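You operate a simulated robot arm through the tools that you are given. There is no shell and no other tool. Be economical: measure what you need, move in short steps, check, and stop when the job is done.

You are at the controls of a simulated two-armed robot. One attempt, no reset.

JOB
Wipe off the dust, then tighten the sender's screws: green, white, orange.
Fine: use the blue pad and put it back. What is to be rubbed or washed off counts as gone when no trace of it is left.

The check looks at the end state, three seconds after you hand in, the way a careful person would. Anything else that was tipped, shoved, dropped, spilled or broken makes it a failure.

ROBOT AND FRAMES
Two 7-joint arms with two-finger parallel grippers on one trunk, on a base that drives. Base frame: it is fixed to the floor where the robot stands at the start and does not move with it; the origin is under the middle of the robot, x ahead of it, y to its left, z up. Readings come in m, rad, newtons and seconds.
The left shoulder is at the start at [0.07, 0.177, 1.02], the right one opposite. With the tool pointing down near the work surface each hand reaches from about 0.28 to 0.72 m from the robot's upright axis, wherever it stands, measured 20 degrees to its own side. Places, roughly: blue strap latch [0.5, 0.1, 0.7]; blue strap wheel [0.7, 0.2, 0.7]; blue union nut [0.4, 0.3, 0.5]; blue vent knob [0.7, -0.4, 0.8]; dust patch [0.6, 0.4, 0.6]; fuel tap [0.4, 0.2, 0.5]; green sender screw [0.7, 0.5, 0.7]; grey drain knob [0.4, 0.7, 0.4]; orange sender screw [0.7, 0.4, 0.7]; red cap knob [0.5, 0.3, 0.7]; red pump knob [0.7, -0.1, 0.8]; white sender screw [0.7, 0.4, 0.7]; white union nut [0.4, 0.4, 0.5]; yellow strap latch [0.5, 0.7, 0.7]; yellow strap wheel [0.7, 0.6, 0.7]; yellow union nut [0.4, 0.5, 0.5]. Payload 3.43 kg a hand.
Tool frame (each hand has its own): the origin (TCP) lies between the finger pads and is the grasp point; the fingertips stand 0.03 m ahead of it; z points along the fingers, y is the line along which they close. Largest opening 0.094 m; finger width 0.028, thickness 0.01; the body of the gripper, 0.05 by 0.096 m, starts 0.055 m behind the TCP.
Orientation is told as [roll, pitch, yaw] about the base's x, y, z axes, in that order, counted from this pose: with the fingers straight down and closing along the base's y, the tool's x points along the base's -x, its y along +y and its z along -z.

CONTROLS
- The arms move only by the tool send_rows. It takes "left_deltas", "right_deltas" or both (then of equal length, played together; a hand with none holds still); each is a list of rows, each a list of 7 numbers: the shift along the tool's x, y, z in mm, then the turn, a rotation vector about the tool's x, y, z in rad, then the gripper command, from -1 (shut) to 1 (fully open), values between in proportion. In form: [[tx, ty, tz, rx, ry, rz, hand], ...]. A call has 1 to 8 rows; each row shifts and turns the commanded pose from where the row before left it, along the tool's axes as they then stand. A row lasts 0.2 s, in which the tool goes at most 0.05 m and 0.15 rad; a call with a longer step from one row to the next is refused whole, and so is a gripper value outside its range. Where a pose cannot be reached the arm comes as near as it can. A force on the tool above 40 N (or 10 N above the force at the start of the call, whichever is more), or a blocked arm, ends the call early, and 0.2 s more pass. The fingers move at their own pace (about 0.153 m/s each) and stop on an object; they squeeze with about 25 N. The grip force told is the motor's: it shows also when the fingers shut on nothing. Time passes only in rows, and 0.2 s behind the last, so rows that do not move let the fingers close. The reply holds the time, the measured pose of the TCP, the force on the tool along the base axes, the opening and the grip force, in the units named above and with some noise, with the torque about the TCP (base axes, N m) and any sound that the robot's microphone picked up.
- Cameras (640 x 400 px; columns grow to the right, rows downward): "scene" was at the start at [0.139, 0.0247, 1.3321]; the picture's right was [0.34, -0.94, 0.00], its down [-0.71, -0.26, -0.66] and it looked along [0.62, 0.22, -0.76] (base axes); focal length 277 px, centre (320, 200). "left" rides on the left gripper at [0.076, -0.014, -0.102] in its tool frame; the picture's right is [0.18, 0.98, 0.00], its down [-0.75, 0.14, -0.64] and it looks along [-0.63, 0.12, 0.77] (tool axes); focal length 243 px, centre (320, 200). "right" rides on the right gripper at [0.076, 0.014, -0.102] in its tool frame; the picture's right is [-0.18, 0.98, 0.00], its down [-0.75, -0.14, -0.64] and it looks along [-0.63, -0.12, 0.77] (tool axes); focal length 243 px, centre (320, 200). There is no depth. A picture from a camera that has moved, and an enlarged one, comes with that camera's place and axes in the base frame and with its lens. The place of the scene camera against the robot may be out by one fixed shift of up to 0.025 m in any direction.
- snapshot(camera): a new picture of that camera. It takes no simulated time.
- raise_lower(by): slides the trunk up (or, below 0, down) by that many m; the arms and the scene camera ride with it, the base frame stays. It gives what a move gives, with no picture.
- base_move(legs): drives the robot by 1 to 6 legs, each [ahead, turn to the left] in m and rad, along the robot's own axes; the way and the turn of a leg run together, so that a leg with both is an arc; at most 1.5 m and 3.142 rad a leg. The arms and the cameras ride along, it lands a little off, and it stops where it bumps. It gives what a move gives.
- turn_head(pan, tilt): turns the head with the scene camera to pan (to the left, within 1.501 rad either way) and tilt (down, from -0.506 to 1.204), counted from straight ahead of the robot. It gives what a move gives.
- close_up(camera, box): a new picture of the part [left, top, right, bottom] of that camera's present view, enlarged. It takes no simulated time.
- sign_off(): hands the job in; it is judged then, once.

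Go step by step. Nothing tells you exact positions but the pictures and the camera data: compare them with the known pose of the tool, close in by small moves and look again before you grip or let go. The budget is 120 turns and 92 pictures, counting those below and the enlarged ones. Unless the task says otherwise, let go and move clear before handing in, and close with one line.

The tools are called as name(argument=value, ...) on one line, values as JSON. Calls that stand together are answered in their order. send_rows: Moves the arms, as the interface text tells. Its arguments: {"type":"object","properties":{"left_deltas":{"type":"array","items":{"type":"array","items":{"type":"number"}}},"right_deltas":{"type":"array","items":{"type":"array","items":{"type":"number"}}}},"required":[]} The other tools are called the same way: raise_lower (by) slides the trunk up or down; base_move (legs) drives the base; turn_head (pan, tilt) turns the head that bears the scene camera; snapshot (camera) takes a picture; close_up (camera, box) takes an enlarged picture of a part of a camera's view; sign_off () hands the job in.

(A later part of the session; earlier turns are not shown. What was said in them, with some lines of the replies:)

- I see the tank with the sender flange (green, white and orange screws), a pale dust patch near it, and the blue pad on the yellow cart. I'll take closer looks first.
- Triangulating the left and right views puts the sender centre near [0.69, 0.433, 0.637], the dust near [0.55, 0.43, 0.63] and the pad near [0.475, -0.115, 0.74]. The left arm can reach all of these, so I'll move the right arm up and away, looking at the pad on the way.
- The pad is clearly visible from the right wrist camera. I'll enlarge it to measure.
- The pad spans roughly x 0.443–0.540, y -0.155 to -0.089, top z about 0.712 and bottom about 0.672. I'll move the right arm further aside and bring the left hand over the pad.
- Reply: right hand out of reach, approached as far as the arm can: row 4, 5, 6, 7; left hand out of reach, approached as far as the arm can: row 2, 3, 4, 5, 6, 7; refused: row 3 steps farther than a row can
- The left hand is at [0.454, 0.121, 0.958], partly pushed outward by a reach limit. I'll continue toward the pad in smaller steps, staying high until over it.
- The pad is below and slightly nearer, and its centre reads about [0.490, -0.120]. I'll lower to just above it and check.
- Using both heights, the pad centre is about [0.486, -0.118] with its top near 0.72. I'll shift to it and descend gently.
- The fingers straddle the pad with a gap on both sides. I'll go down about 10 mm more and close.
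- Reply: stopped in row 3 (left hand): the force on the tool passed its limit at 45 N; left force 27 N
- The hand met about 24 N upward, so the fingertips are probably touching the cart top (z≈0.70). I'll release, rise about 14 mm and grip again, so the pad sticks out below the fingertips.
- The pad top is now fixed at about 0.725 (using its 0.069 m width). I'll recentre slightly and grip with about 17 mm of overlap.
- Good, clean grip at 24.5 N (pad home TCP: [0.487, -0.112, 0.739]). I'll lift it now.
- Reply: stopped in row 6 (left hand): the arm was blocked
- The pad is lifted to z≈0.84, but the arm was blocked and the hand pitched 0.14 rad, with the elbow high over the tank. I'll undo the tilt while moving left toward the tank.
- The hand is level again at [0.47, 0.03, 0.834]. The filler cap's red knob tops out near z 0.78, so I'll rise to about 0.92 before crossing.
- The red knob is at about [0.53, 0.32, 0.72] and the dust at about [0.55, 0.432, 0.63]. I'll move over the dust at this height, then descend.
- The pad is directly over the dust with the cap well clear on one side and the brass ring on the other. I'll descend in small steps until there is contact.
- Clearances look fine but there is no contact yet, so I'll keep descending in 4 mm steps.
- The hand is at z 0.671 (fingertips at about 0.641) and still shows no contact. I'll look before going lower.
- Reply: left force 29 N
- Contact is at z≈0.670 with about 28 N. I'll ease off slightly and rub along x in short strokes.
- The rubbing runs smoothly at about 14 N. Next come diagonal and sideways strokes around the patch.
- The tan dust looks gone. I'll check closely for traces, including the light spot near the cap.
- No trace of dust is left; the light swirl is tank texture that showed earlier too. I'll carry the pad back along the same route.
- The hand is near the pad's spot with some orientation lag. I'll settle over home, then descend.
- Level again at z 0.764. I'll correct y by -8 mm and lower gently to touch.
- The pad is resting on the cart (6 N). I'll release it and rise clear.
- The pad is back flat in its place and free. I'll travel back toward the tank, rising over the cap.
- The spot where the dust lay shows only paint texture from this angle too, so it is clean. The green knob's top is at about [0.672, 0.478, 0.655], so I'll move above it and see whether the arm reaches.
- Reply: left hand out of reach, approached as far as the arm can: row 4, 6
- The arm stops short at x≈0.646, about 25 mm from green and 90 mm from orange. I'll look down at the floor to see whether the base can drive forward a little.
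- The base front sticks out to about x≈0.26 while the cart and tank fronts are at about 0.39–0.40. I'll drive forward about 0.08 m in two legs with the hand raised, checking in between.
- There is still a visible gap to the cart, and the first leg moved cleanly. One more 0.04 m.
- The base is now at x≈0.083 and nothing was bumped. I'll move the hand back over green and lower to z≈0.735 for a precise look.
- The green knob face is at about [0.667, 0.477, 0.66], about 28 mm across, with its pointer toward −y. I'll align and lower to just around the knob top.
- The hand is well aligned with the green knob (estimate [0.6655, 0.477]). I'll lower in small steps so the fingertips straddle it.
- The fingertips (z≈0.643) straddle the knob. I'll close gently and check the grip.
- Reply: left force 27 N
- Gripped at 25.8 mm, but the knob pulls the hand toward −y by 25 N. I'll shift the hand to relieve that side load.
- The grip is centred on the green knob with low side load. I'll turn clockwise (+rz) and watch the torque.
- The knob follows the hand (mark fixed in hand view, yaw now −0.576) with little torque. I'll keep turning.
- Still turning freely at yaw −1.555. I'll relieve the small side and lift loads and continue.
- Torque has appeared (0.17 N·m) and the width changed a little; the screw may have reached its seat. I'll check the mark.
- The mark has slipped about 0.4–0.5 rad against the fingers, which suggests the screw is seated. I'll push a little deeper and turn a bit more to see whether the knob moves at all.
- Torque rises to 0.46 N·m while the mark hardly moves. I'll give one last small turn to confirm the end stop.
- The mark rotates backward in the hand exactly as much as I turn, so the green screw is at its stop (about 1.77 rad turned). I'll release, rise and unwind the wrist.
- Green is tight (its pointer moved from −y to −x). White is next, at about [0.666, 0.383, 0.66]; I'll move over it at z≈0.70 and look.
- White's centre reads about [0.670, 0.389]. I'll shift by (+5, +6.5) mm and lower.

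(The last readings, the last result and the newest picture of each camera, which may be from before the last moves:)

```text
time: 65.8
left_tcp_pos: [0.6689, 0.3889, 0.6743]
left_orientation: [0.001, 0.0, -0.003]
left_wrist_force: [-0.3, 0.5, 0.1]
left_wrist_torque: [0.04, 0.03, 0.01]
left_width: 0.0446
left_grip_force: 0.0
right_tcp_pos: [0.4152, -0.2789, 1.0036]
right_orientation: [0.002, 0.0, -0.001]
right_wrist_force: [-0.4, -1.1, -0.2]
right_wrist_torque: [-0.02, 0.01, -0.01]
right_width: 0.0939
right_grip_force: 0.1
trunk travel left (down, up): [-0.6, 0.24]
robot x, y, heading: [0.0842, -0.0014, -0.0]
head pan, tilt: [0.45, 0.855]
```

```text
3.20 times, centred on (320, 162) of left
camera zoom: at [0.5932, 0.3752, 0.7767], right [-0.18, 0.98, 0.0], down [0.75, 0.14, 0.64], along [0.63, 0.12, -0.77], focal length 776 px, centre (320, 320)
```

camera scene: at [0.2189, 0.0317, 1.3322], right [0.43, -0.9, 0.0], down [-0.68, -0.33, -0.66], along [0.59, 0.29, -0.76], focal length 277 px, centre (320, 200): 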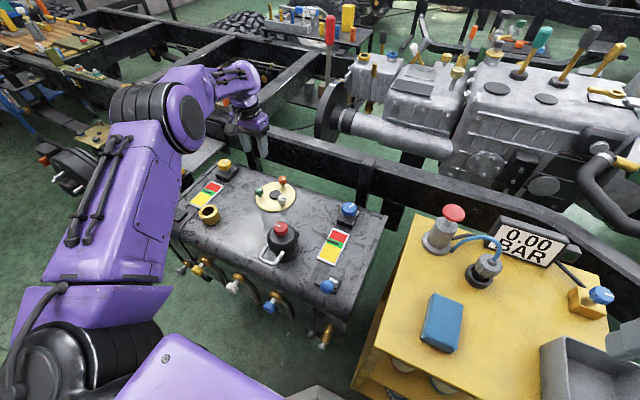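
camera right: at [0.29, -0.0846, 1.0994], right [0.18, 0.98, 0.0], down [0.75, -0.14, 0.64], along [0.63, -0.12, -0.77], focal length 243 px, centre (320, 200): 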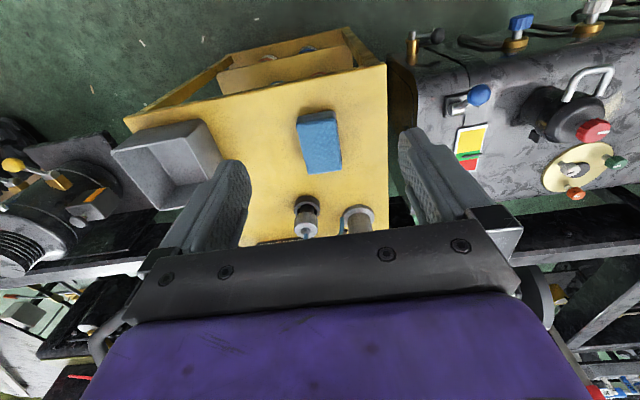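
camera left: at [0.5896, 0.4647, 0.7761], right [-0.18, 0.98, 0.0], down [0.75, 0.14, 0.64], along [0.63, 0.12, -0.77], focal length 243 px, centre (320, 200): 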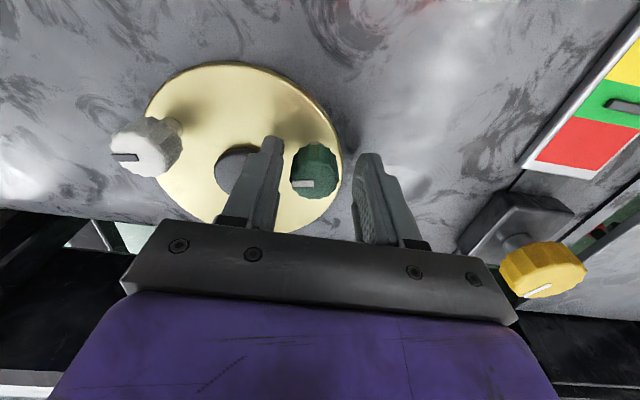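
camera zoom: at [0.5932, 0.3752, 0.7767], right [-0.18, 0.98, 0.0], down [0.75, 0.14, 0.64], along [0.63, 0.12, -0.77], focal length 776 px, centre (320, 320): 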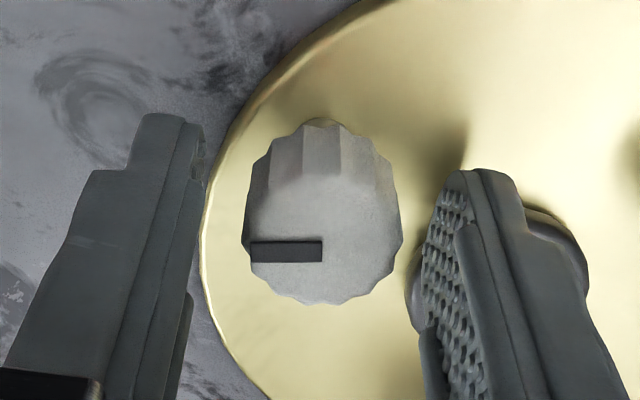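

The fingers straddle white symmetrically. I'll nudge 2 mm back and close.

send_rows(left_deltas=[[2, 0, 0, 0, 0, 0, -0.15], [0, 0, 0, 0, 0, 0, -0.3], [0, 0, 0, 0, 0, 0, -1], [0, 0, 0, 0, 0, 0, -1]])

```text
time: 66.8
left_tcp_pos: [0.6676, 0.3874, 0.674]
left_orientation: [0.0, 0.002, -0.004]
left_wrist_force: [-1.6, -2.1, -0.3]
left_wrist_torque: [0.32, -0.09, 0.03]
left_width: 0.0259
left_grip_force: 44.7
right_tcp_pos: [0.4151, -0.2781, 1.0034]
right_orientation: [0.003, 0.0, -0.001]
right_wrist_force: [-0.8, 0.0, -0.8]
right_wrist_torque: [-0.01, -0.05, -0.02]
right_width: 0.0942
right_grip_force: 0.0
trunk travel left (down, up): [-0.6, 0.24]
robot x, y, heading: [0.0826, -0.0008, 0.002]
head pan, tilt: [0.45, 0.855]
```

The white knob is gripped with almost no side load. I'll turn it clockwise.

send_rows(left_deltas=[[0, 0, 0, 0, 0, 0.14, -1], [0, 0, 0, 0, 0, 0.14, -1], [0, 0, 0, 0, 0, 0.14, -1], [0, 0, 0, 0, 0, 0.14, -1]])

send_rows(left_deltas=[[0, 0, 0, 0, 0, 0.14, -1], [0, 0, 0, 0, 0, 0.14, -1], [0, 0, 0, 0, 0, 0.14, -1], [0, 0, 0, 0, 0, 0.14, -1]])

send_rows(left_deltas=[[0, 0, 0, 0, 0, 0.14, -1], [0, 0, 0, 0, 0, 0.14, -1], [0, 0, 0, 0, 0, 0.14, -1]])

close_up(camera="left", box=[220, 100, 420, 225])

```text
time: 67.8
left_tcp_pos: [0.6662, 0.3865, 0.674]
left_orientation: [-0.001, -0.001, -0.566]
left_wrist_force: [-6.9, -17.2, -1.4]
left_wrist_torque: [0.08, 0.22, 0.06]
left_width: 0.0259
left_grip_force: 45.4
right_tcp_pos: [0.4134, -0.2796, 1.0027]
right_orientation: [0.004, 0.0, -0.003]
right_wrist_force: [1.1, 0.5, 0.2]
right_wrist_torque: [0.02, -0.02, 0.0]
right_width: 0.0938
right_grip_force: 0.1
trunk travel left (down, up): [-0.6, 0.24]
robot x, y, heading: [0.0815, 0.003, -0.003]
head pan, tilt: [0.45, 0.855]
```

```text
time: 68.8
left_tcp_pos: [0.6653, 0.386, 0.6743]
left_orientation: [-0.004, 0.002, -1.128]
left_wrist_force: [-18.6, -31.0, -6.1]
left_wrist_torque: [-0.52, -0.48, 0.14]
left_width: 0.0258
left_grip_force: 45.2
right_tcp_pos: [0.4128, -0.2815, 1.0036]
right_orientation: [0.003, 0.0, -0.001]
right_wrist_force: [-0.8, 0.3, 0.0]
right_wrist_torque: [0.0, 0.02, -0.01]
right_width: 0.0942
right_grip_force: 0.1
trunk travel left (down, up): [-0.6, 0.24]
robot x, y, heading: [0.0842, -0.0006, 0.0]
head pan, tilt: [0.45, 0.855]
```

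```text
time: 69.7
left_tcp_pos: [0.6648, 0.3874, 0.6734]
left_orientation: [-0.005, -0.001, -1.546]
left_wrist_force: [-24.3, -29.0, -10.6]
left_wrist_torque: [0.54, -0.46, 0.02]
left_width: 0.0252
left_grip_force: 45.2
right_tcp_pos: [0.4133, -0.2802, 1.0038]
right_orientation: [0.002, -0.001, -0.001]
right_wrist_force: [-0.5, 0.5, 0.0]
right_wrist_torque: [0.01, 0.0, -0.02]
right_width: 0.094
right_grip_force: 0.0
trunk travel left (down, up): [-0.6, 0.24]
robot x, y, heading: [0.0824, -0.0017, 0.001]
head pan, tilt: [0.45, 0.855]
```

```text
3.20 times, centred on (320, 162) of left
camera zoom: at [0.6487, 0.464, 0.7764], right [0.98, 0.21, 0.0], down [0.16, -0.75, 0.64], along [0.13, -0.63, -0.77], focal length 776 px, centre (320, 320)
```

zoom: 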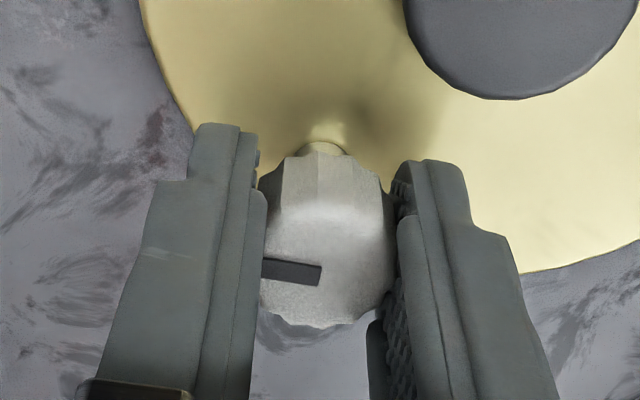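

White follows too, but a side load has built up (about −24, −29 N). I'll shift the hand −x/−y to relieve it, then continue.

send_rows(left_deltas=[[-2, -2, 0.5, 0, 0, 0, -1], [-2, -2, 0.5, 0, 0, 0, -1], [0, 0, 0, 0, 0, 0, -1]])

send_rows(left_deltas=[[0, 0, 0, 0, 0, 0.14, -1], [0, 0, 0, 0, 0, 0.14, -1]])

send_rows(left_deltas=[[0, 0, 0, 0, 0, 0.14, -1], [0, 0, 0, 0, 0, 0.14, -1]])

close_up(camera="left", box=[220, 100, 420, 225])

```text
time: 70.5
left_tcp_pos: [0.6646, 0.3869, 0.6738]
left_orientation: [0.002, 0.003, -1.544]
left_wrist_force: [-8.7, -1.1, -1.3]
left_wrist_torque: [-0.64, 0.38, -0.01]
left_width: 0.0254
left_grip_force: 45.1
right_tcp_pos: [0.4144, -0.2782, 1.004]
right_orientation: [0.0, -0.002, 0.0]
right_wrist_force: [-0.3, -0.1, 0.0]
right_wrist_torque: [-0.01, 0.03, -0.03]
right_width: 0.094
right_grip_force: 0.0
trunk travel left (down, up): [-0.6, 0.24]
robot x, y, heading: [0.0828, 0.0002, 0.005]
head pan, tilt: [0.45, 0.855]
```

```text
time: 71.0
left_tcp_pos: [0.6638, 0.3851, 0.6741]
left_orientation: [0.002, 0.001, -1.826]
left_wrist_force: [-4.0, 1.8, 5.9]
left_wrist_torque: [-0.2, 0.47, 0.51]
left_width: 0.0258
left_grip_force: 45.0
right_tcp_pos: [0.4135, -0.2783, 1.0054]
right_orientation: [0.003, -0.003, 0.0]
right_wrist_force: [0.0, -1.1, 0.1]
right_wrist_torque: [0.0, 0.01, -0.01]
right_width: 0.0943
right_grip_force: 0.0
trunk travel left (down, up): [-0.6, 0.24]
robot x, y, heading: [0.0815, 0.0005, -0.01]
head pan, tilt: [0.45, 0.855]
```

```text
time: 71.7
left_tcp_pos: [0.6632, 0.3856, 0.6729]
left_orientation: [0.002, 0.0, -2.103]
left_wrist_force: [-8.0, 1.5, 8.8]
left_wrist_torque: [-0.11, 0.27, 0.67]
left_width: 0.0253
left_grip_force: 44.2
right_tcp_pos: [0.4133, -0.2775, 1.0035]
right_orientation: [0.0, -0.004, 0.0]
right_wrist_force: [0.6, 1.4, -0.4]
right_wrist_torque: [0.02, 0.02, 0.01]
right_width: 0.094
right_grip_force: 0.1
trunk travel left (down, up): [-0.6, 0.24]
robot x, y, heading: [0.0823, -0.0015, -0.003]
head pan, tilt: [0.45, 0.855]
```

```text
3.20 times, centred on (320, 162) of left
camera zoom: at [0.6891, 0.4591, 0.7757], right [0.94, -0.34, 0.0], down [-0.26, -0.72, 0.64], along [-0.22, -0.6, -0.77], focal length 776 px, centre (320, 320)
```

zoom: 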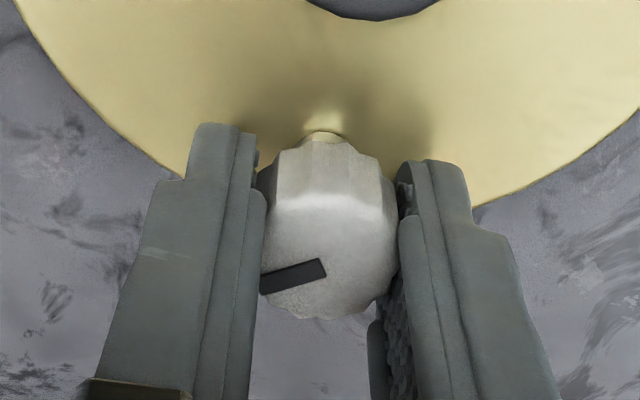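

Torque is 0.5–0.67 N·m with the knob stationary at about 1.75 rad, the same end stop as green. White is tight; I'll release and unwind.

send_rows(left_deltas=[[0, 0, 0, 0, 0, 0, -0.1], [0, 0, 0, 0, 0, 0, -0.1], [0, 0, -15, 0, 0, 0, -0.1], [0, 0, -25, 0, 0, 0, -0.1], [0, 0, -25, 0, 0, 0, -0.1], [0, 0, 0, 0, 0, -0.145, -0.1], [0, 0, 0, 0, 0, -0.145, -0.1], [0, 0, 0, 0, 0, -0.145, -0.1]])

send_rows(left_deltas=[[0, 0, 0, 0, 0, -0.145, -0.1], [0, 0, 0, 0, 0, -0.145, -0.1], [0, 0, 0, 0, 0, -0.145, -0.1], [0, 0, 0, 0, 0, -0.145, -0.1], [0, 0, 0, 0, 0, -0.145, -0.1], [0, 0, 0, 0, 0, -0.145, -0.1], [0, 0, 0, 0, 0, -0.145, -0.1], [0, 0, 0, 0, 0, -0.145, -0.1]])

send_rows(left_deltas=[[0, 0, 0, 0, 0, -0.145, -0.1], [0, 0, 0, 0, 0, -0.145, -0.1], [0, 0, 0, 0, 0, -0.145, -0.1], [0, 0, 0, 0, 0, -0.07, -0.1]])

close_up(camera="scene", box=[240, 130, 320, 210])

```text
time: 73.5
left_tcp_pos: [0.665, 0.3848, 0.7384]
left_orientation: [0.0, -0.001, -1.665]
left_wrist_force: [0.5, 0.2, -0.5]
left_wrist_torque: [0.01, 0.03, -0.02]
left_width: 0.0422
left_grip_force: 0.1
right_tcp_pos: [0.4146, -0.278, 1.0031]
right_orientation: [0.002, 0.001, 0.0]
right_wrist_force: [0.2, -0.3, 0.3]
right_wrist_torque: [0.02, 0.01, 0.0]
right_width: 0.0941
right_grip_force: 0.0
trunk travel left (down, up): [-0.6, 0.24]
robot x, y, heading: [0.0816, 0.0015, 0.0]
head pan, tilt: [0.45, 0.855]
```

```text
time: 75.2
left_tcp_pos: [0.6638, 0.3842, 0.7376]
left_orientation: [-0.002, 0.0, -0.504]
left_wrist_force: [-0.6, 0.1, 0.4]
left_wrist_torque: [0.01, 0.01, -0.02]
left_width: 0.0424
left_grip_force: 0.0
right_tcp_pos: [0.415, -0.2779, 1.004]
right_orientation: [0.001, 0.0, -0.001]
right_wrist_force: [0.2, 0.0, -1.2]
right_wrist_torque: [0.01, 0.02, -0.01]
right_width: 0.0939
right_grip_force: 0.0
trunk travel left (down, up): [-0.6, 0.24]
robot x, y, heading: [0.0816, 0.0015, -0.001]
head pan, tilt: [0.45, 0.855]
```

```text
time: 76.2
left_tcp_pos: [0.6633, 0.3858, 0.7362]
left_orientation: [-0.001, 0.002, -0.001]
left_wrist_force: [0.0, 0.3, -0.3]
left_wrist_torque: [0.02, 0.02, 0.0]
left_width: 0.0421
left_grip_force: 0.1
right_tcp_pos: [0.414, -0.2787, 1.0027]
right_orientation: [0.001, 0.0, 0.0]
right_wrist_force: [0.5, -0.3, -0.4]
right_wrist_torque: [0.02, 0.0, 0.03]
right_width: 0.094
right_grip_force: 0.1
trunk travel left (down, up): [-0.6, 0.24]
robot x, y, heading: [0.0881, -0.0006, -0.002]
head pan, tilt: [0.45, 0.855]
```

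```text
5.00 times, centred on (280, 170) of scene
camera zoom: at [0.2194, 0.0314, 1.3322], right [0.44, -0.9, 0.0], down [-0.68, -0.33, -0.66], along [0.59, 0.29, -0.75], focal length 1385 px, centre (520, 350)
```

zoom: 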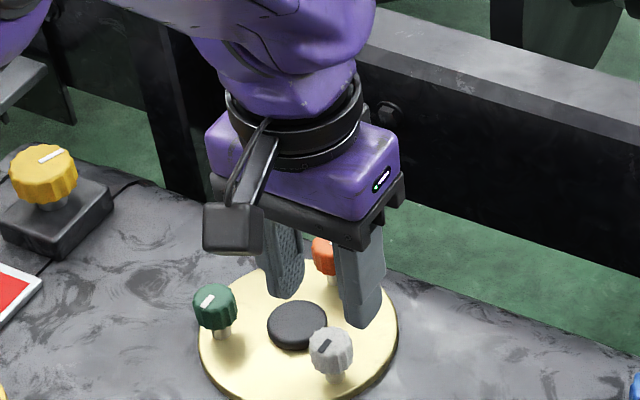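

White's pointer now lines up with green's. By symmetry orange should be at about [0.741, 0.431]; I'll move above it and look.

send_rows(left_deltas=[[-38, 22, 0, 0, 0, 0, -0.05], [-38, 23, 0, 0, 0, 0, -0.05], [0, 0, 17, 0, 0, 0, -0.05], [0, 0, 17, 0, 0, 0, -0.05], [0, 0, 0, 0, 0, 0, -0.05]])

snapshot(camera="left")

snapshot(camera="scene")

```text
time: 77.5
left_tcp_pos: [0.7383, 0.4335, 0.7036]
left_orientation: [0.0, -0.001, -0.002]
left_wrist_force: [0.5, 0.6, -0.3]
left_wrist_torque: [0.0, 0.02, 0.01]
left_width: 0.0446
left_grip_force: 0.0
right_tcp_pos: [0.4137, -0.2783, 1.0042]
right_orientation: [0.001, -0.001, 0.001]
right_wrist_force: [0.4, -0.3, 0.4]
right_wrist_torque: [0.02, -0.04, -0.04]
right_width: 0.0939
right_grip_force: 0.1
trunk travel left (down, up): [-0.6, 0.24]
robot x, y, heading: [0.0849, -0.0009, 0.001]
head pan, tilt: [0.45, 0.855]
```

```text
30 pictures are left
camera left: at [0.6616, 0.4185, 0.8049], right [-0.18, 0.98, 0.0], down [0.75, 0.14, 0.64], along [0.63, 0.12, -0.77], focal length 243 px, centre (320, 200)
```

left: 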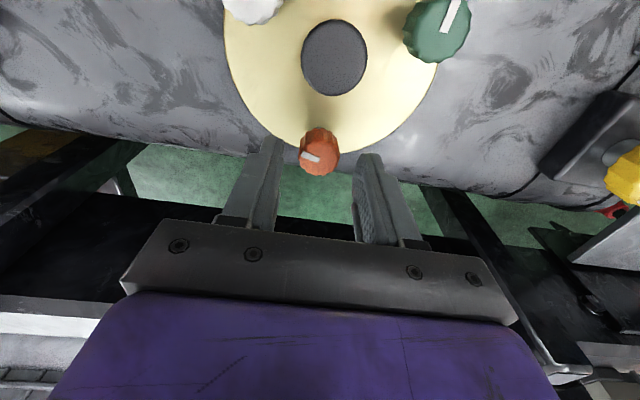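

```text
29 pictures are left
camera scene: at [0.2189, 0.0312, 1.3322], right [0.44, -0.9, 0.0], down [-0.68, -0.33, -0.66], along [0.59, 0.29, -0.75], focal length 277 px, centre (320, 200)
```

scene: 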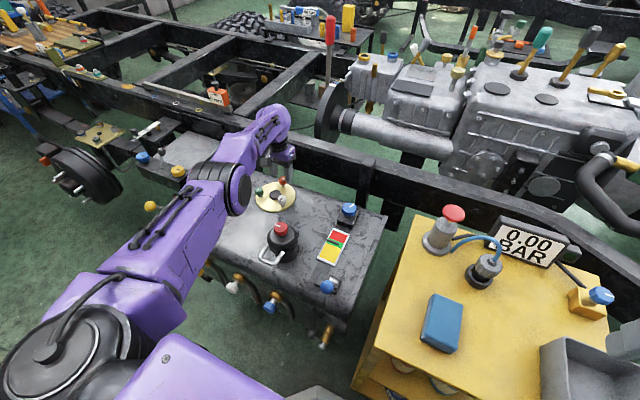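

Orange reads about [0.743, 0.432]. To keep the wrist clear of the rail behind, I'll pre-rotate the hand 0.6 rad counter-clockwise, then lower over the knob.

send_rows(left_deltas=[[-4.5, -1.5, 0, 0, 0, 0, -0.05], [0, 0, 0, 0, 0, -0.145, -0.05], [0, 0, 0, 0, 0, -0.145, -0.05], [0, 0, 0, 0, 0, -0.145, -0.05], [0, 0, 0, 0, 0, -0.145, -0.05], [0, 0, 8, 0, 0, 0, -0.05], [0, 0, 0, 0, 0, 0, -0.05]])

close_up(camera="left", box=[220, 100, 420, 225])

close_up(camera="scene", box=[230, 100, 350, 220])

```text
time: 79.0
left_tcp_pos: [0.7364, 0.4298, 0.6965]
left_orientation: [0.0, 0.001, 0.579]
left_wrist_force: [-0.3, 0.4, 0.3]
left_wrist_torque: [-0.03, 0.01, -0.02]
left_width: 0.0446
left_grip_force: 0.0
left hand out of reach, approached as far as the arm can: row 1
right_tcp_pos: [0.4143, -0.2783, 1.0039]
right_orientation: [0.003, 0.0, 0.0]
right_wrist_force: [-0.3, -0.4, 0.1]
right_wrist_torque: [-0.02, 0.0, -0.01]
right_width: 0.0939
right_grip_force: 0.0
trunk travel left (down, up): [-0.6, 0.24]
robot x, y, heading: [0.0869, -0.001, -0.005]
head pan, tilt: [0.45, 0.855]
```

```text
3.20 times, centred on (320, 162) of left
camera zoom: at [0.6812, 0.3778, 0.7993], right [-0.69, 0.72, 0.0], down [0.55, 0.53, 0.64], along [0.46, 0.44, -0.77], focal length 776 px, centre (320, 320)
```

zoom: 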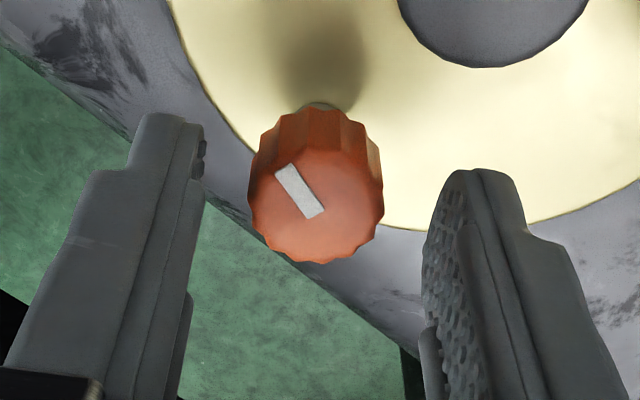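

```text
3.33 times, centred on (290, 160) of scene
camera zoom: at [0.2191, 0.0312, 1.3322], right [0.44, -0.9, 0.0], down [-0.68, -0.33, -0.66], along [0.59, 0.29, -0.75], focal length 923 px, centre (420, 333)
```

zoom: 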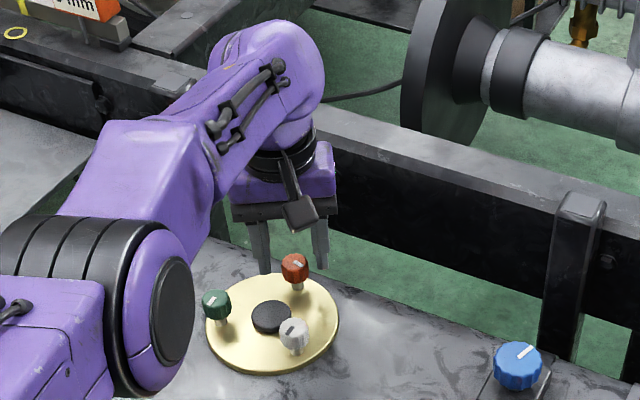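

The arm is at its reach limit, about 5 mm short of orange (≈[0.742, 0.434]). I'll raise the hand and lower the trunk 0.06 m to gain reach.

send_rows(left_deltas=[[10, 0, -35, 0, 0, 0, -0.05], [0, 0, -35, 0, 0, 0, -0.05]])

raise_lower(by=-0.06)

```text
time: 79.7
left_tcp_pos: [0.7282, 0.4251, 0.7678]
left_orientation: [0.0, 0.0, 0.577]
left_wrist_force: [0.6, 0.1, -0.3]
left_wrist_torque: [0.03, 0.01, -0.01]
left_width: 0.0446
left_grip_force: 0.1
right_tcp_pos: [0.4145, -0.2788, 1.004]
right_orientation: [0.0, 0.001, 0.0]
right_wrist_force: [-0.8, 0.0, 0.0]
right_wrist_torque: [-0.01, 0.02, 0.0]
right_width: 0.0939
right_grip_force: 0.1
trunk travel left (down, up): [-0.6, 0.24]
robot x, y, heading: [0.0841, -0.0006, 0.001]
head pan, tilt: [0.45, 0.855]
```

```text
time: 80.7
left_tcp_pos: [0.7271, 0.426, 0.7088]
left_orientation: [-0.001, 0.0, 0.577]
left_wrist_force: [-0.5, -0.3, 0.0]
left_wrist_torque: [-0.01, 0.0, 0.0]
left_width: 0.0446
left_grip_force: 0.0
right_tcp_pos: [0.415, -0.2776, 0.9438]
right_orientation: [0.0, -0.001, 0.001]
right_wrist_force: [0.4, -0.7, 0.1]
right_wrist_torque: [0.01, 0.01, 0.02]
right_width: 0.0941
right_grip_force: 0.0
trunk travel left (down, up): [-0.54, 0.3]
robot x, y, heading: [0.0832, -0.0025, -0.003]
head pan, tilt: [0.45, 0.855]
```

send_rows(left_deltas=[[-17, -1.5, 0, 0, 0, 0, -0.05], [0, 0, 10, 0, 0, 0, -0.05], [0, 0, 0, 0, 0, 0, -0.05]])

close_up(camera="left", box=[220, 100, 420, 225])

```text
time: 81.5
left_tcp_pos: [0.7432, 0.4336, 0.6968]
left_orientation: [0.001, 0.0, 0.577]
left_wrist_force: [-0.4, -0.1, -0.1]
left_wrist_torque: [0.0, 0.02, -0.01]
left_width: 0.0447
left_grip_force: 0.1
right_tcp_pos: [0.4144, -0.2783, 0.9423]
right_orientation: [0.001, -0.002, 0.0]
right_wrist_force: [0.6, -0.6, 0.0]
right_wrist_torque: [0.0, 0.03, 0.02]
right_width: 0.0941
right_grip_force: 0.1
trunk travel left (down, up): [-0.54, 0.3]
robot x, y, heading: [0.083, -0.0046, -0.005]
head pan, tilt: [0.45, 0.855]
```

```text
3.20 times, centred on (320, 162) of left
camera zoom: at [0.6872, 0.3807, 0.7988], right [-0.69, 0.72, 0.0], down [0.55, 0.53, 0.64], along [0.46, 0.44, -0.77], focal length 776 px, centre (320, 320)
```

zoom: 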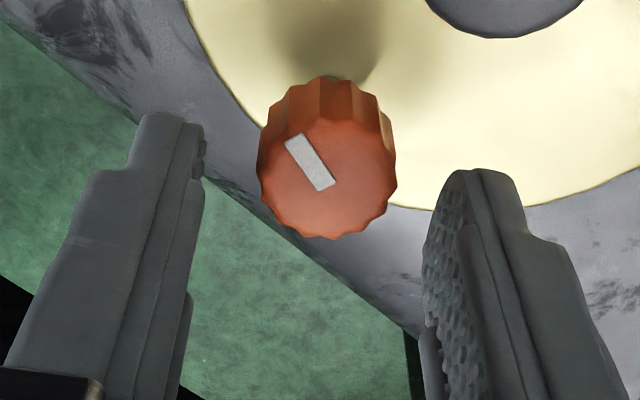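

Reachable now, and the knob sits centred between the fingers. I'll lower the last 23 mm and look once more.

send_rows(left_deltas=[[-1, 0, 8, 0, 0, 0, -0.05], [0, 0, 8, 0, 0, 0, -0.05], [0, 0, 6.5, 0, 0, 0, -0.05], [0, 0, 0, 0, 0, 0, -0.05]])

close_up(camera="left", box=[220, 100, 420, 225])

```text
time: 82.5
left_tcp_pos: [0.7434, 0.4344, 0.6753]
left_orientation: [0.002, -0.001, 0.578]
left_wrist_force: [0.2, 0.8, -0.5]
left_wrist_torque: [-0.02, -0.01, 0.0]
left_width: 0.0446
left_grip_force: 0.0
right_tcp_pos: [0.4147, -0.2789, 0.9434]
right_orientation: [0.003, -0.002, -0.001]
right_wrist_force: [-0.4, 0.5, -0.1]
right_wrist_torque: [-0.01, -0.03, 0.01]
right_width: 0.094
right_grip_force: 0.0
trunk travel left (down, up): [-0.54, 0.3]
robot x, y, heading: [0.0802, -0.0009, -0.001]
head pan, tilt: [0.45, 0.855]
```

```text
3.20 times, centred on (320, 162) of left
camera zoom: at [0.6876, 0.3814, 0.7776], right [-0.69, 0.72, 0.0], down [0.55, 0.53, 0.64], along [0.46, 0.44, -0.77], focal length 776 px, centre (320, 320)
```

zoom: 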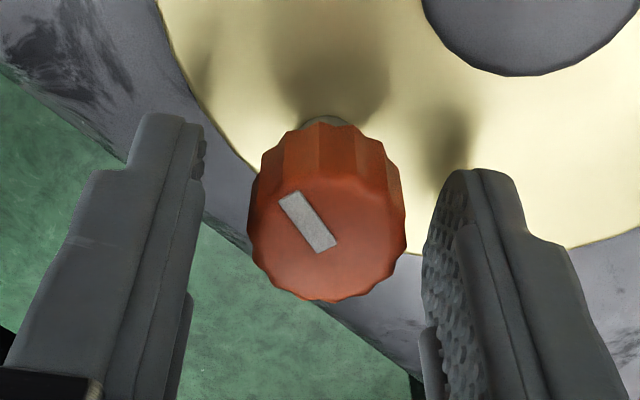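

Aligned. I'll nudge 3 mm along tool x, then close.

send_rows(left_deltas=[[3, 0.5, 0, 0, 0, 0, -0.15], [0, 0, 0, 0, 0, 0, -0.3], [0, 0, 0, 0, 0, 0, -1], [0, 0, 0, 0, 0, 0, -1]])

close_up(camera="left", box=[220, 100, 420, 225])

```text
time: 83.5
left_tcp_pos: [0.7397, 0.4324, 0.6759]
left_orientation: [0.001, 0.002, 0.577]
left_wrist_force: [-2.0, -0.2, 1.4]
left_wrist_torque: [0.0, 0.44, -0.01]
left_width: 0.0253
left_grip_force: 44.8
right_tcp_pos: [0.414, -0.2786, 0.944]
right_orientation: [0.001, -0.002, 0.0]
right_wrist_force: [0.5, -0.7, -0.3]
right_wrist_torque: [0.02, -0.01, 0.01]
right_width: 0.0943
right_grip_force: 0.0
trunk travel left (down, up): [-0.54, 0.3]
robot x, y, heading: [0.0864, 0.0043, -0.004]
head pan, tilt: [0.45, 0.855]
```

```text
3.20 times, centred on (320, 162) of left
camera zoom: at [0.6851, 0.38, 0.7776], right [-0.69, 0.72, 0.0], down [0.56, 0.53, 0.64], along [0.46, 0.44, -0.77], focal length 776 px, centre (320, 320)
```

zoom: 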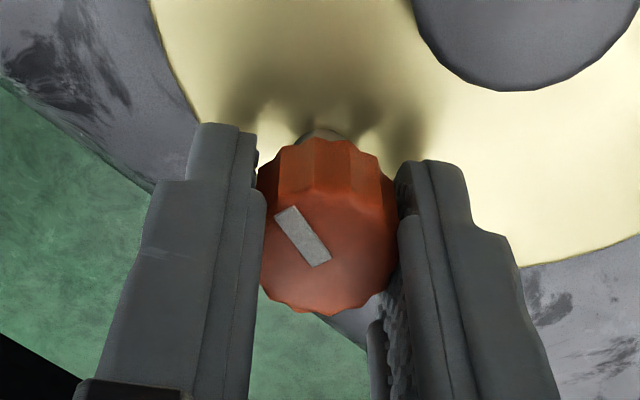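

Orange is gripped cleanly with no side load. I'll turn it clockwise in stages.

send_rows(left_deltas=[[0, 0, 0, 0, 0, 0.14, -1], [0, 0, 0, 0, 0, 0.14, -1], [0, 0, 0, 0, 0, 0.14, -1], [0, 0, 0, 0, 0, 0.14, -1]])

send_rows(left_deltas=[[0, 0, 0, 0, 0, 0.14, -1], [0, 0, 0, 0, 0, 0.14, -1], [0, 0, 0, 0, 0, 0.14, -1]])

close_up(camera="left", box=[220, 100, 420, 225])

```text
time: 84.5
left_tcp_pos: [0.7426, 0.4316, 0.6741]
left_orientation: [-0.002, 0.003, 0.016]
left_wrist_force: [-10.6, -10.0, -3.9]
left_wrist_torque: [0.19, -0.19, 0.09]
left_width: 0.0253
left_grip_force: 45.3
right_tcp_pos: [0.4149, -0.2788, 0.9445]
right_orientation: [0.002, -0.002, 0.001]
right_wrist_force: [-0.1, 0.4, 0.3]
right_wrist_torque: [-0.02, 0.01, 0.0]
right_width: 0.094
right_grip_force: 0.1
trunk travel left (down, up): [-0.54, 0.3]
robot x, y, heading: [0.0843, -0.0004, -0.003]
head pan, tilt: [0.45, 0.855]
```

```text
time: 85.2
left_tcp_pos: [0.7416, 0.4314, 0.6747]
left_orientation: [-0.001, 0.0, -0.407]
left_wrist_force: [-8.0, -16.8, -1.7]
left_wrist_torque: [0.0, 0.96, 0.03]
left_width: 0.0258
left_grip_force: 45.2
right_tcp_pos: [0.4149, -0.2804, 0.943]
right_orientation: [0.005, -0.003, -0.002]
right_wrist_force: [-0.2, 0.2, 0.3]
right_wrist_torque: [-0.02, -0.02, -0.02]
right_width: 0.094
right_grip_force: 0.1
trunk travel left (down, up): [-0.54, 0.3]
robot x, y, heading: [0.0832, -0.0036, -0.002]
head pan, tilt: [0.45, 0.855]
```

```text
3.20 times, centred on (320, 162) of left
camera zoom: at [0.6657, 0.4483, 0.7775], right [0.22, 0.98, 0.0], down [0.75, -0.17, 0.64], along [0.63, -0.14, -0.77], focal length 776 px, centre (320, 320)
```

zoom: 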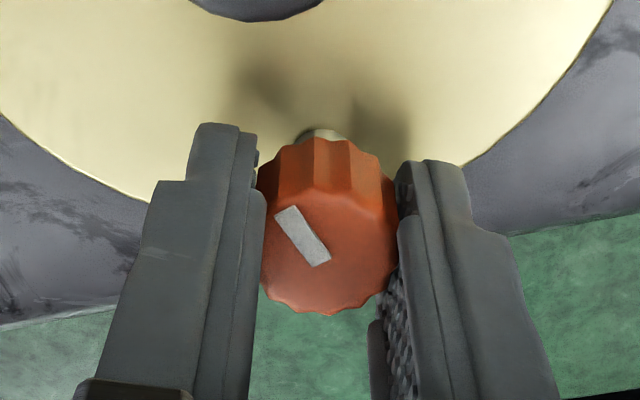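

It follows. I'll relieve the small −y load and continue turning.

send_rows(left_deltas=[[0, -3, 0, 0, 0, 0.14, -1], [0, 0, 0, 0, 0, 0.14, -1], [0, 0, 0, 0, 0, 0.14, -1]])

send_rows(left_deltas=[[0, 0, 0, 0, 0, 0.14, -1], [0, 0, 0, 0, 0, 0.14, -1]])

send_rows(left_deltas=[[0, 0, 0, 0, 0, 0.14, -1], [0, 0, 0, 0, 0, 0.14, -1]])

close_up(camera="left", box=[220, 100, 420, 225])

```text
time: 86.0
left_tcp_pos: [0.7409, 0.4291, 0.6752]
left_orientation: [0.0, 0.0, -0.823]
left_wrist_force: [-5.4, -10.4, -3.7]
left_wrist_torque: [0.09, -0.3, 0.56]
left_width: 0.0256
left_grip_force: 44.8
right_tcp_pos: [0.4154, -0.2785, 0.9431]
right_orientation: [0.002, -0.001, 0.001]
right_wrist_force: [-0.7, -1.2, -0.3]
right_wrist_torque: [-0.03, -0.02, -0.01]
right_width: 0.0938
right_grip_force: 0.1
trunk travel left (down, up): [-0.54, 0.3]
robot x, y, heading: [0.0837, -0.0002, -0.001]
head pan, tilt: [0.45, 0.855]
```

```text
time: 86.7
left_tcp_pos: [0.7395, 0.4307, 0.6764]
left_orientation: [-0.003, 0.0, -1.104]
left_wrist_force: [-9.8, -11.4, -5.2]
left_wrist_torque: [0.03, 0.03, 0.25]
left_width: 0.0253
left_grip_force: 45.3
right_tcp_pos: [0.4135, -0.2788, 0.944]
right_orientation: [0.001, -0.001, 0.0]
right_wrist_force: [0.6, 0.4, -0.2]
right_wrist_torque: [-0.02, 0.02, 0.0]
right_width: 0.0937
right_grip_force: 0.1
trunk travel left (down, up): [-0.54, 0.3]
robot x, y, heading: [0.0815, 0.0014, 0.003]
head pan, tilt: [0.45, 0.855]
```

```text
time: 87.2
left_tcp_pos: [0.7398, 0.4315, 0.6768]
left_orientation: [0.0, -0.002, -1.384]
left_wrist_force: [-12.1, -7.0, -2.6]
left_wrist_torque: [0.1, -0.19, 0.49]
left_width: 0.0255
left_grip_force: 44.9
right_tcp_pos: [0.4137, -0.2768, 0.9438]
right_orientation: [0.002, -0.001, -0.001]
right_wrist_force: [-0.6, -0.4, -0.3]
right_wrist_torque: [0.02, -0.01, -0.03]
right_width: 0.0937
right_grip_force: 0.1
trunk travel left (down, up): [-0.54, 0.3]
robot x, y, heading: [0.0815, -0.0008, 0.002]
head pan, tilt: [0.45, 0.855]
```

```text
3.20 times, centred on (320, 162) of left
camera zoom: at [0.711, 0.5036, 0.7784], right [0.93, 0.36, 0.0], down [0.28, -0.71, 0.64], along [0.23, -0.6, -0.77], focal length 776 px, centre (320, 320)
```

zoom: 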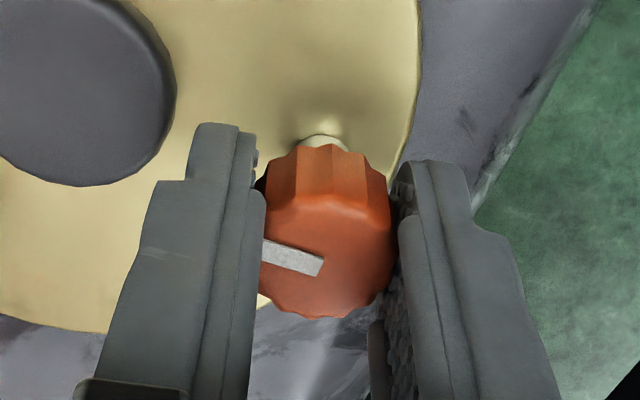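

Torque is about 0.5 N·m, the mark slips backward as I turn, and the pointer is at 1.79 rad like the other two. Orange is tight, so I'll release and rise clear.

send_rows(left_deltas=[[0, 0, 0, 0, 0, 0, -0.1], [0, 0, 0, 0, 0, 0, -0.1], [0, 0, -15, 0, 0, 0, -0.1], [0, 0, -30, 0, 0, 0, -0.1], [0, 0, -30, 0, 0, 0, -0.1], [0, 0, -30, 0, 0, -0.145, -0.1], [0, 0, -30, 0, 0, -0.145, -0.1], [0, 0, 0, 0, 0, -0.145, -0.1]])

send_rows(left_deltas=[[0, 0, 0, 0, 0, -0.145, 0], [0, 0, 0, 0, 0, -0.145, 0], [0, 0, 0, 0, 0, -0.145, 0], [0, 0, 0, 0, 0, -0.145, 0], [0, 0, 0, 0, 0, -0.145, 0], [0, 0, 0, 0, 0, -0.145, 0], [0, 0, 0, 0, 0, -0.05, 0], [0, 0, 0, 0, 0, 0, 0]])

send_rows(left_deltas=[[40, 0, -20, 0, 0, 0, 0], [40, 0, -20, 0, 0, 0, 0], [40, 10, -20, 0, 0, 0, 0], [40, 10, -10, 0, 0, 0, 0], [40, 10, 0, 0, 0, 0, 0], [40, 10, 0, 0, 0, 0, 0], [0, 0, 0, 0, 0, 0, 0]])

snapshot(camera="left")

snapshot(camera="scene")

```text
time: 89.0
left_tcp_pos: [0.7411, 0.4296, 0.8092]
left_orientation: [-0.003, 0.001, -0.944]
left_wrist_force: [0.0, -0.2, -0.6]
left_wrist_torque: [0.05, 0.01, -0.01]
left_width: 0.0422
left_grip_force: 0.0
right_tcp_pos: [0.4151, -0.2782, 0.9438]
right_orientation: [0.001, 0.001, -0.001]
right_wrist_force: [0.5, 0.0, -0.1]
right_wrist_torque: [0.0, 0.0, 0.02]
right_width: 0.0942
right_grip_force: 0.0
trunk travel left (down, up): [-0.54, 0.3]
robot x, y, heading: [0.081, -0.0005, 0.001]
head pan, tilt: [0.45, 0.855]
```

```text
time: 90.8
left_tcp_pos: [0.7403, 0.4302, 0.8093]
left_orientation: [0.001, 0.001, -0.026]
left_wrist_force: [-0.3, 0.2, 0.6]
left_wrist_torque: [0.01, 0.01, 0.03]
left_width: 0.047
left_grip_force: 0.0
right_tcp_pos: [0.414, -0.2784, 0.9448]
right_orientation: [0.0, 0.001, 0.002]
right_wrist_force: [-0.4, 0.3, -0.8]
right_wrist_torque: [0.02, 0.0, -0.02]
right_width: 0.0941
right_grip_force: 0.0
trunk travel left (down, up): [-0.54, 0.3]
robot x, y, heading: [0.0799, -0.0029, 0.004]
head pan, tilt: [0.45, 0.855]
```

```text
time: 92.5
left_tcp_pos: [0.5039, 0.4781, 0.8785]
left_orientation: [-0.003, 0.002, -0.027]
left_wrist_force: [0.9, 0.3, 1.0]
left_wrist_torque: [0.01, -0.01, 0.03]
left_width: 0.0467
left_grip_force: 0.1
right_tcp_pos: [0.415, -0.2785, 0.9425]
right_orientation: [0.002, 0.001, 0.001]
right_wrist_force: [-0.7, -0.6, -0.6]
right_wrist_torque: [-0.02, 0.0, 0.03]
right_width: 0.0938
right_grip_force: 0.0
trunk travel left (down, up): [-0.54, 0.3]
robot x, y, heading: [0.0807, -0.0021, -0.004]
head pan, tilt: [0.45, 0.855]
```

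```text
21 pictures are left
camera left: at [0.4283, 0.4667, 0.9805], right [-0.16, 0.99, 0.0], down [0.76, 0.12, 0.64], along [0.63, 0.1, -0.77], focal length 243 px, centre (320, 200)
```

left: 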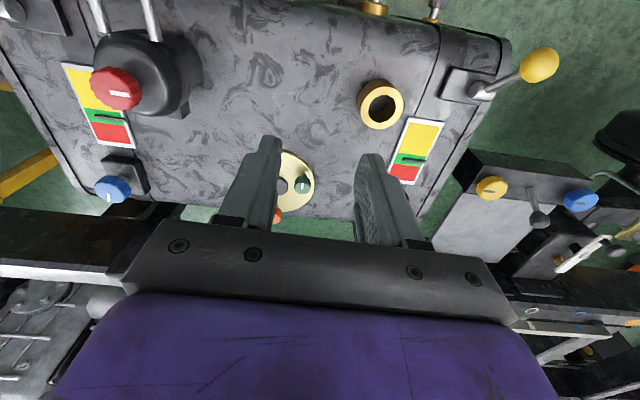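

```text
20 pictures are left
camera scene: at [0.2204, 0.0312, 1.2721], right [0.44, -0.9, 0.0], down [-0.68, -0.33, -0.66], along [0.59, 0.29, -0.76], focal length 277 px, centre (320, 200)
```

scene: 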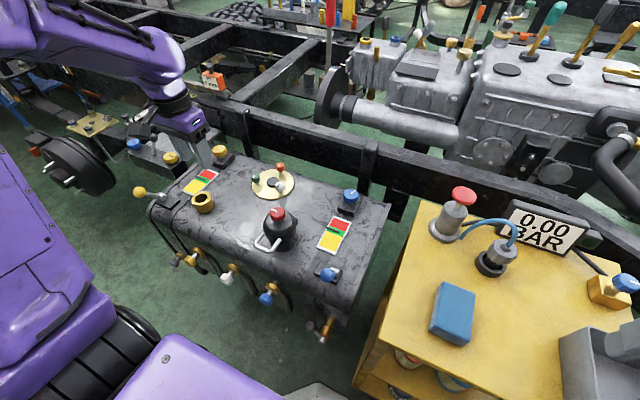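

All looks in order. I'll do a last close check of the sender, the wiped spot and the pad.

close_up(camera="scene", box=[190, 140, 330, 250])

close_up(camera="left", box=[200, 40, 360, 160])

close_up(camera="scene", box=[380, 180, 640, 360])

```text
3.64 times, centred on (260, 195) of scene
camera zoom: at [0.2204, 0.0312, 1.2721], right [0.44, -0.9, 0.0], down [-0.68, -0.33, -0.66], along [0.59, 0.29, -0.76], focal length 1007 px, centre (538, 218)
```

zoom: 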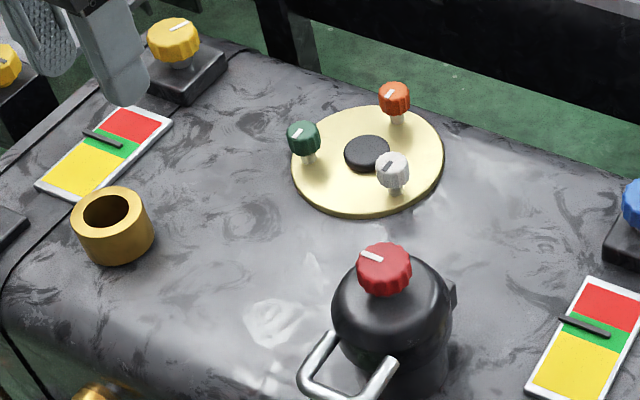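

```text
3.33 times, centred on (280, 100) of left
camera zoom: at [0.4283, 0.4667, 0.9805], right [-0.16, 0.99, 0.0], down [0.76, 0.12, 0.64], along [0.63, 0.1, -0.77], focal length 809 px, centre (453, 533)
```

zoom: 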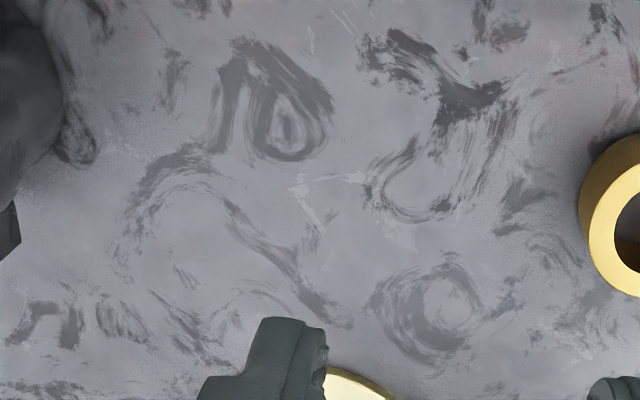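

```text
2.22 times, centred on (510, 270) of scene
camera zoom: at [0.2204, 0.0312, 1.2721], right [0.44, -0.9, 0.0], down [-0.68, -0.33, -0.66], along [0.59, 0.29, -0.76], focal length 615 px, centre (-102, 44)
```

zoom: 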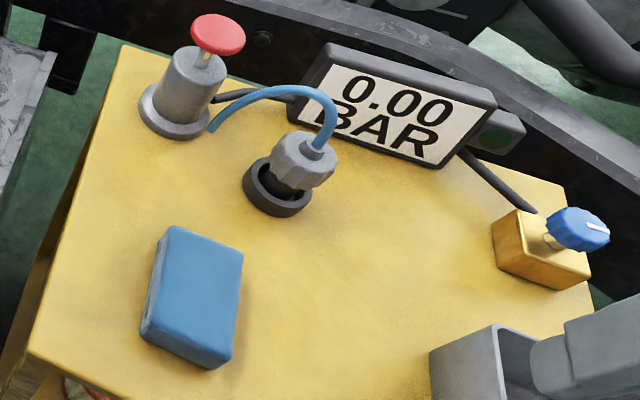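

The dust is gone, the three sender pointers line up at their end stops, and the pad is back in its place with nothing else disturbed. I'm handing in.

sign_off()

```text
The job is handed in.
```

I wiped off the dust with the blue pad and put the pad back, then turned the sender's green, white and orange screws clockwise, in that order, until each stopped.
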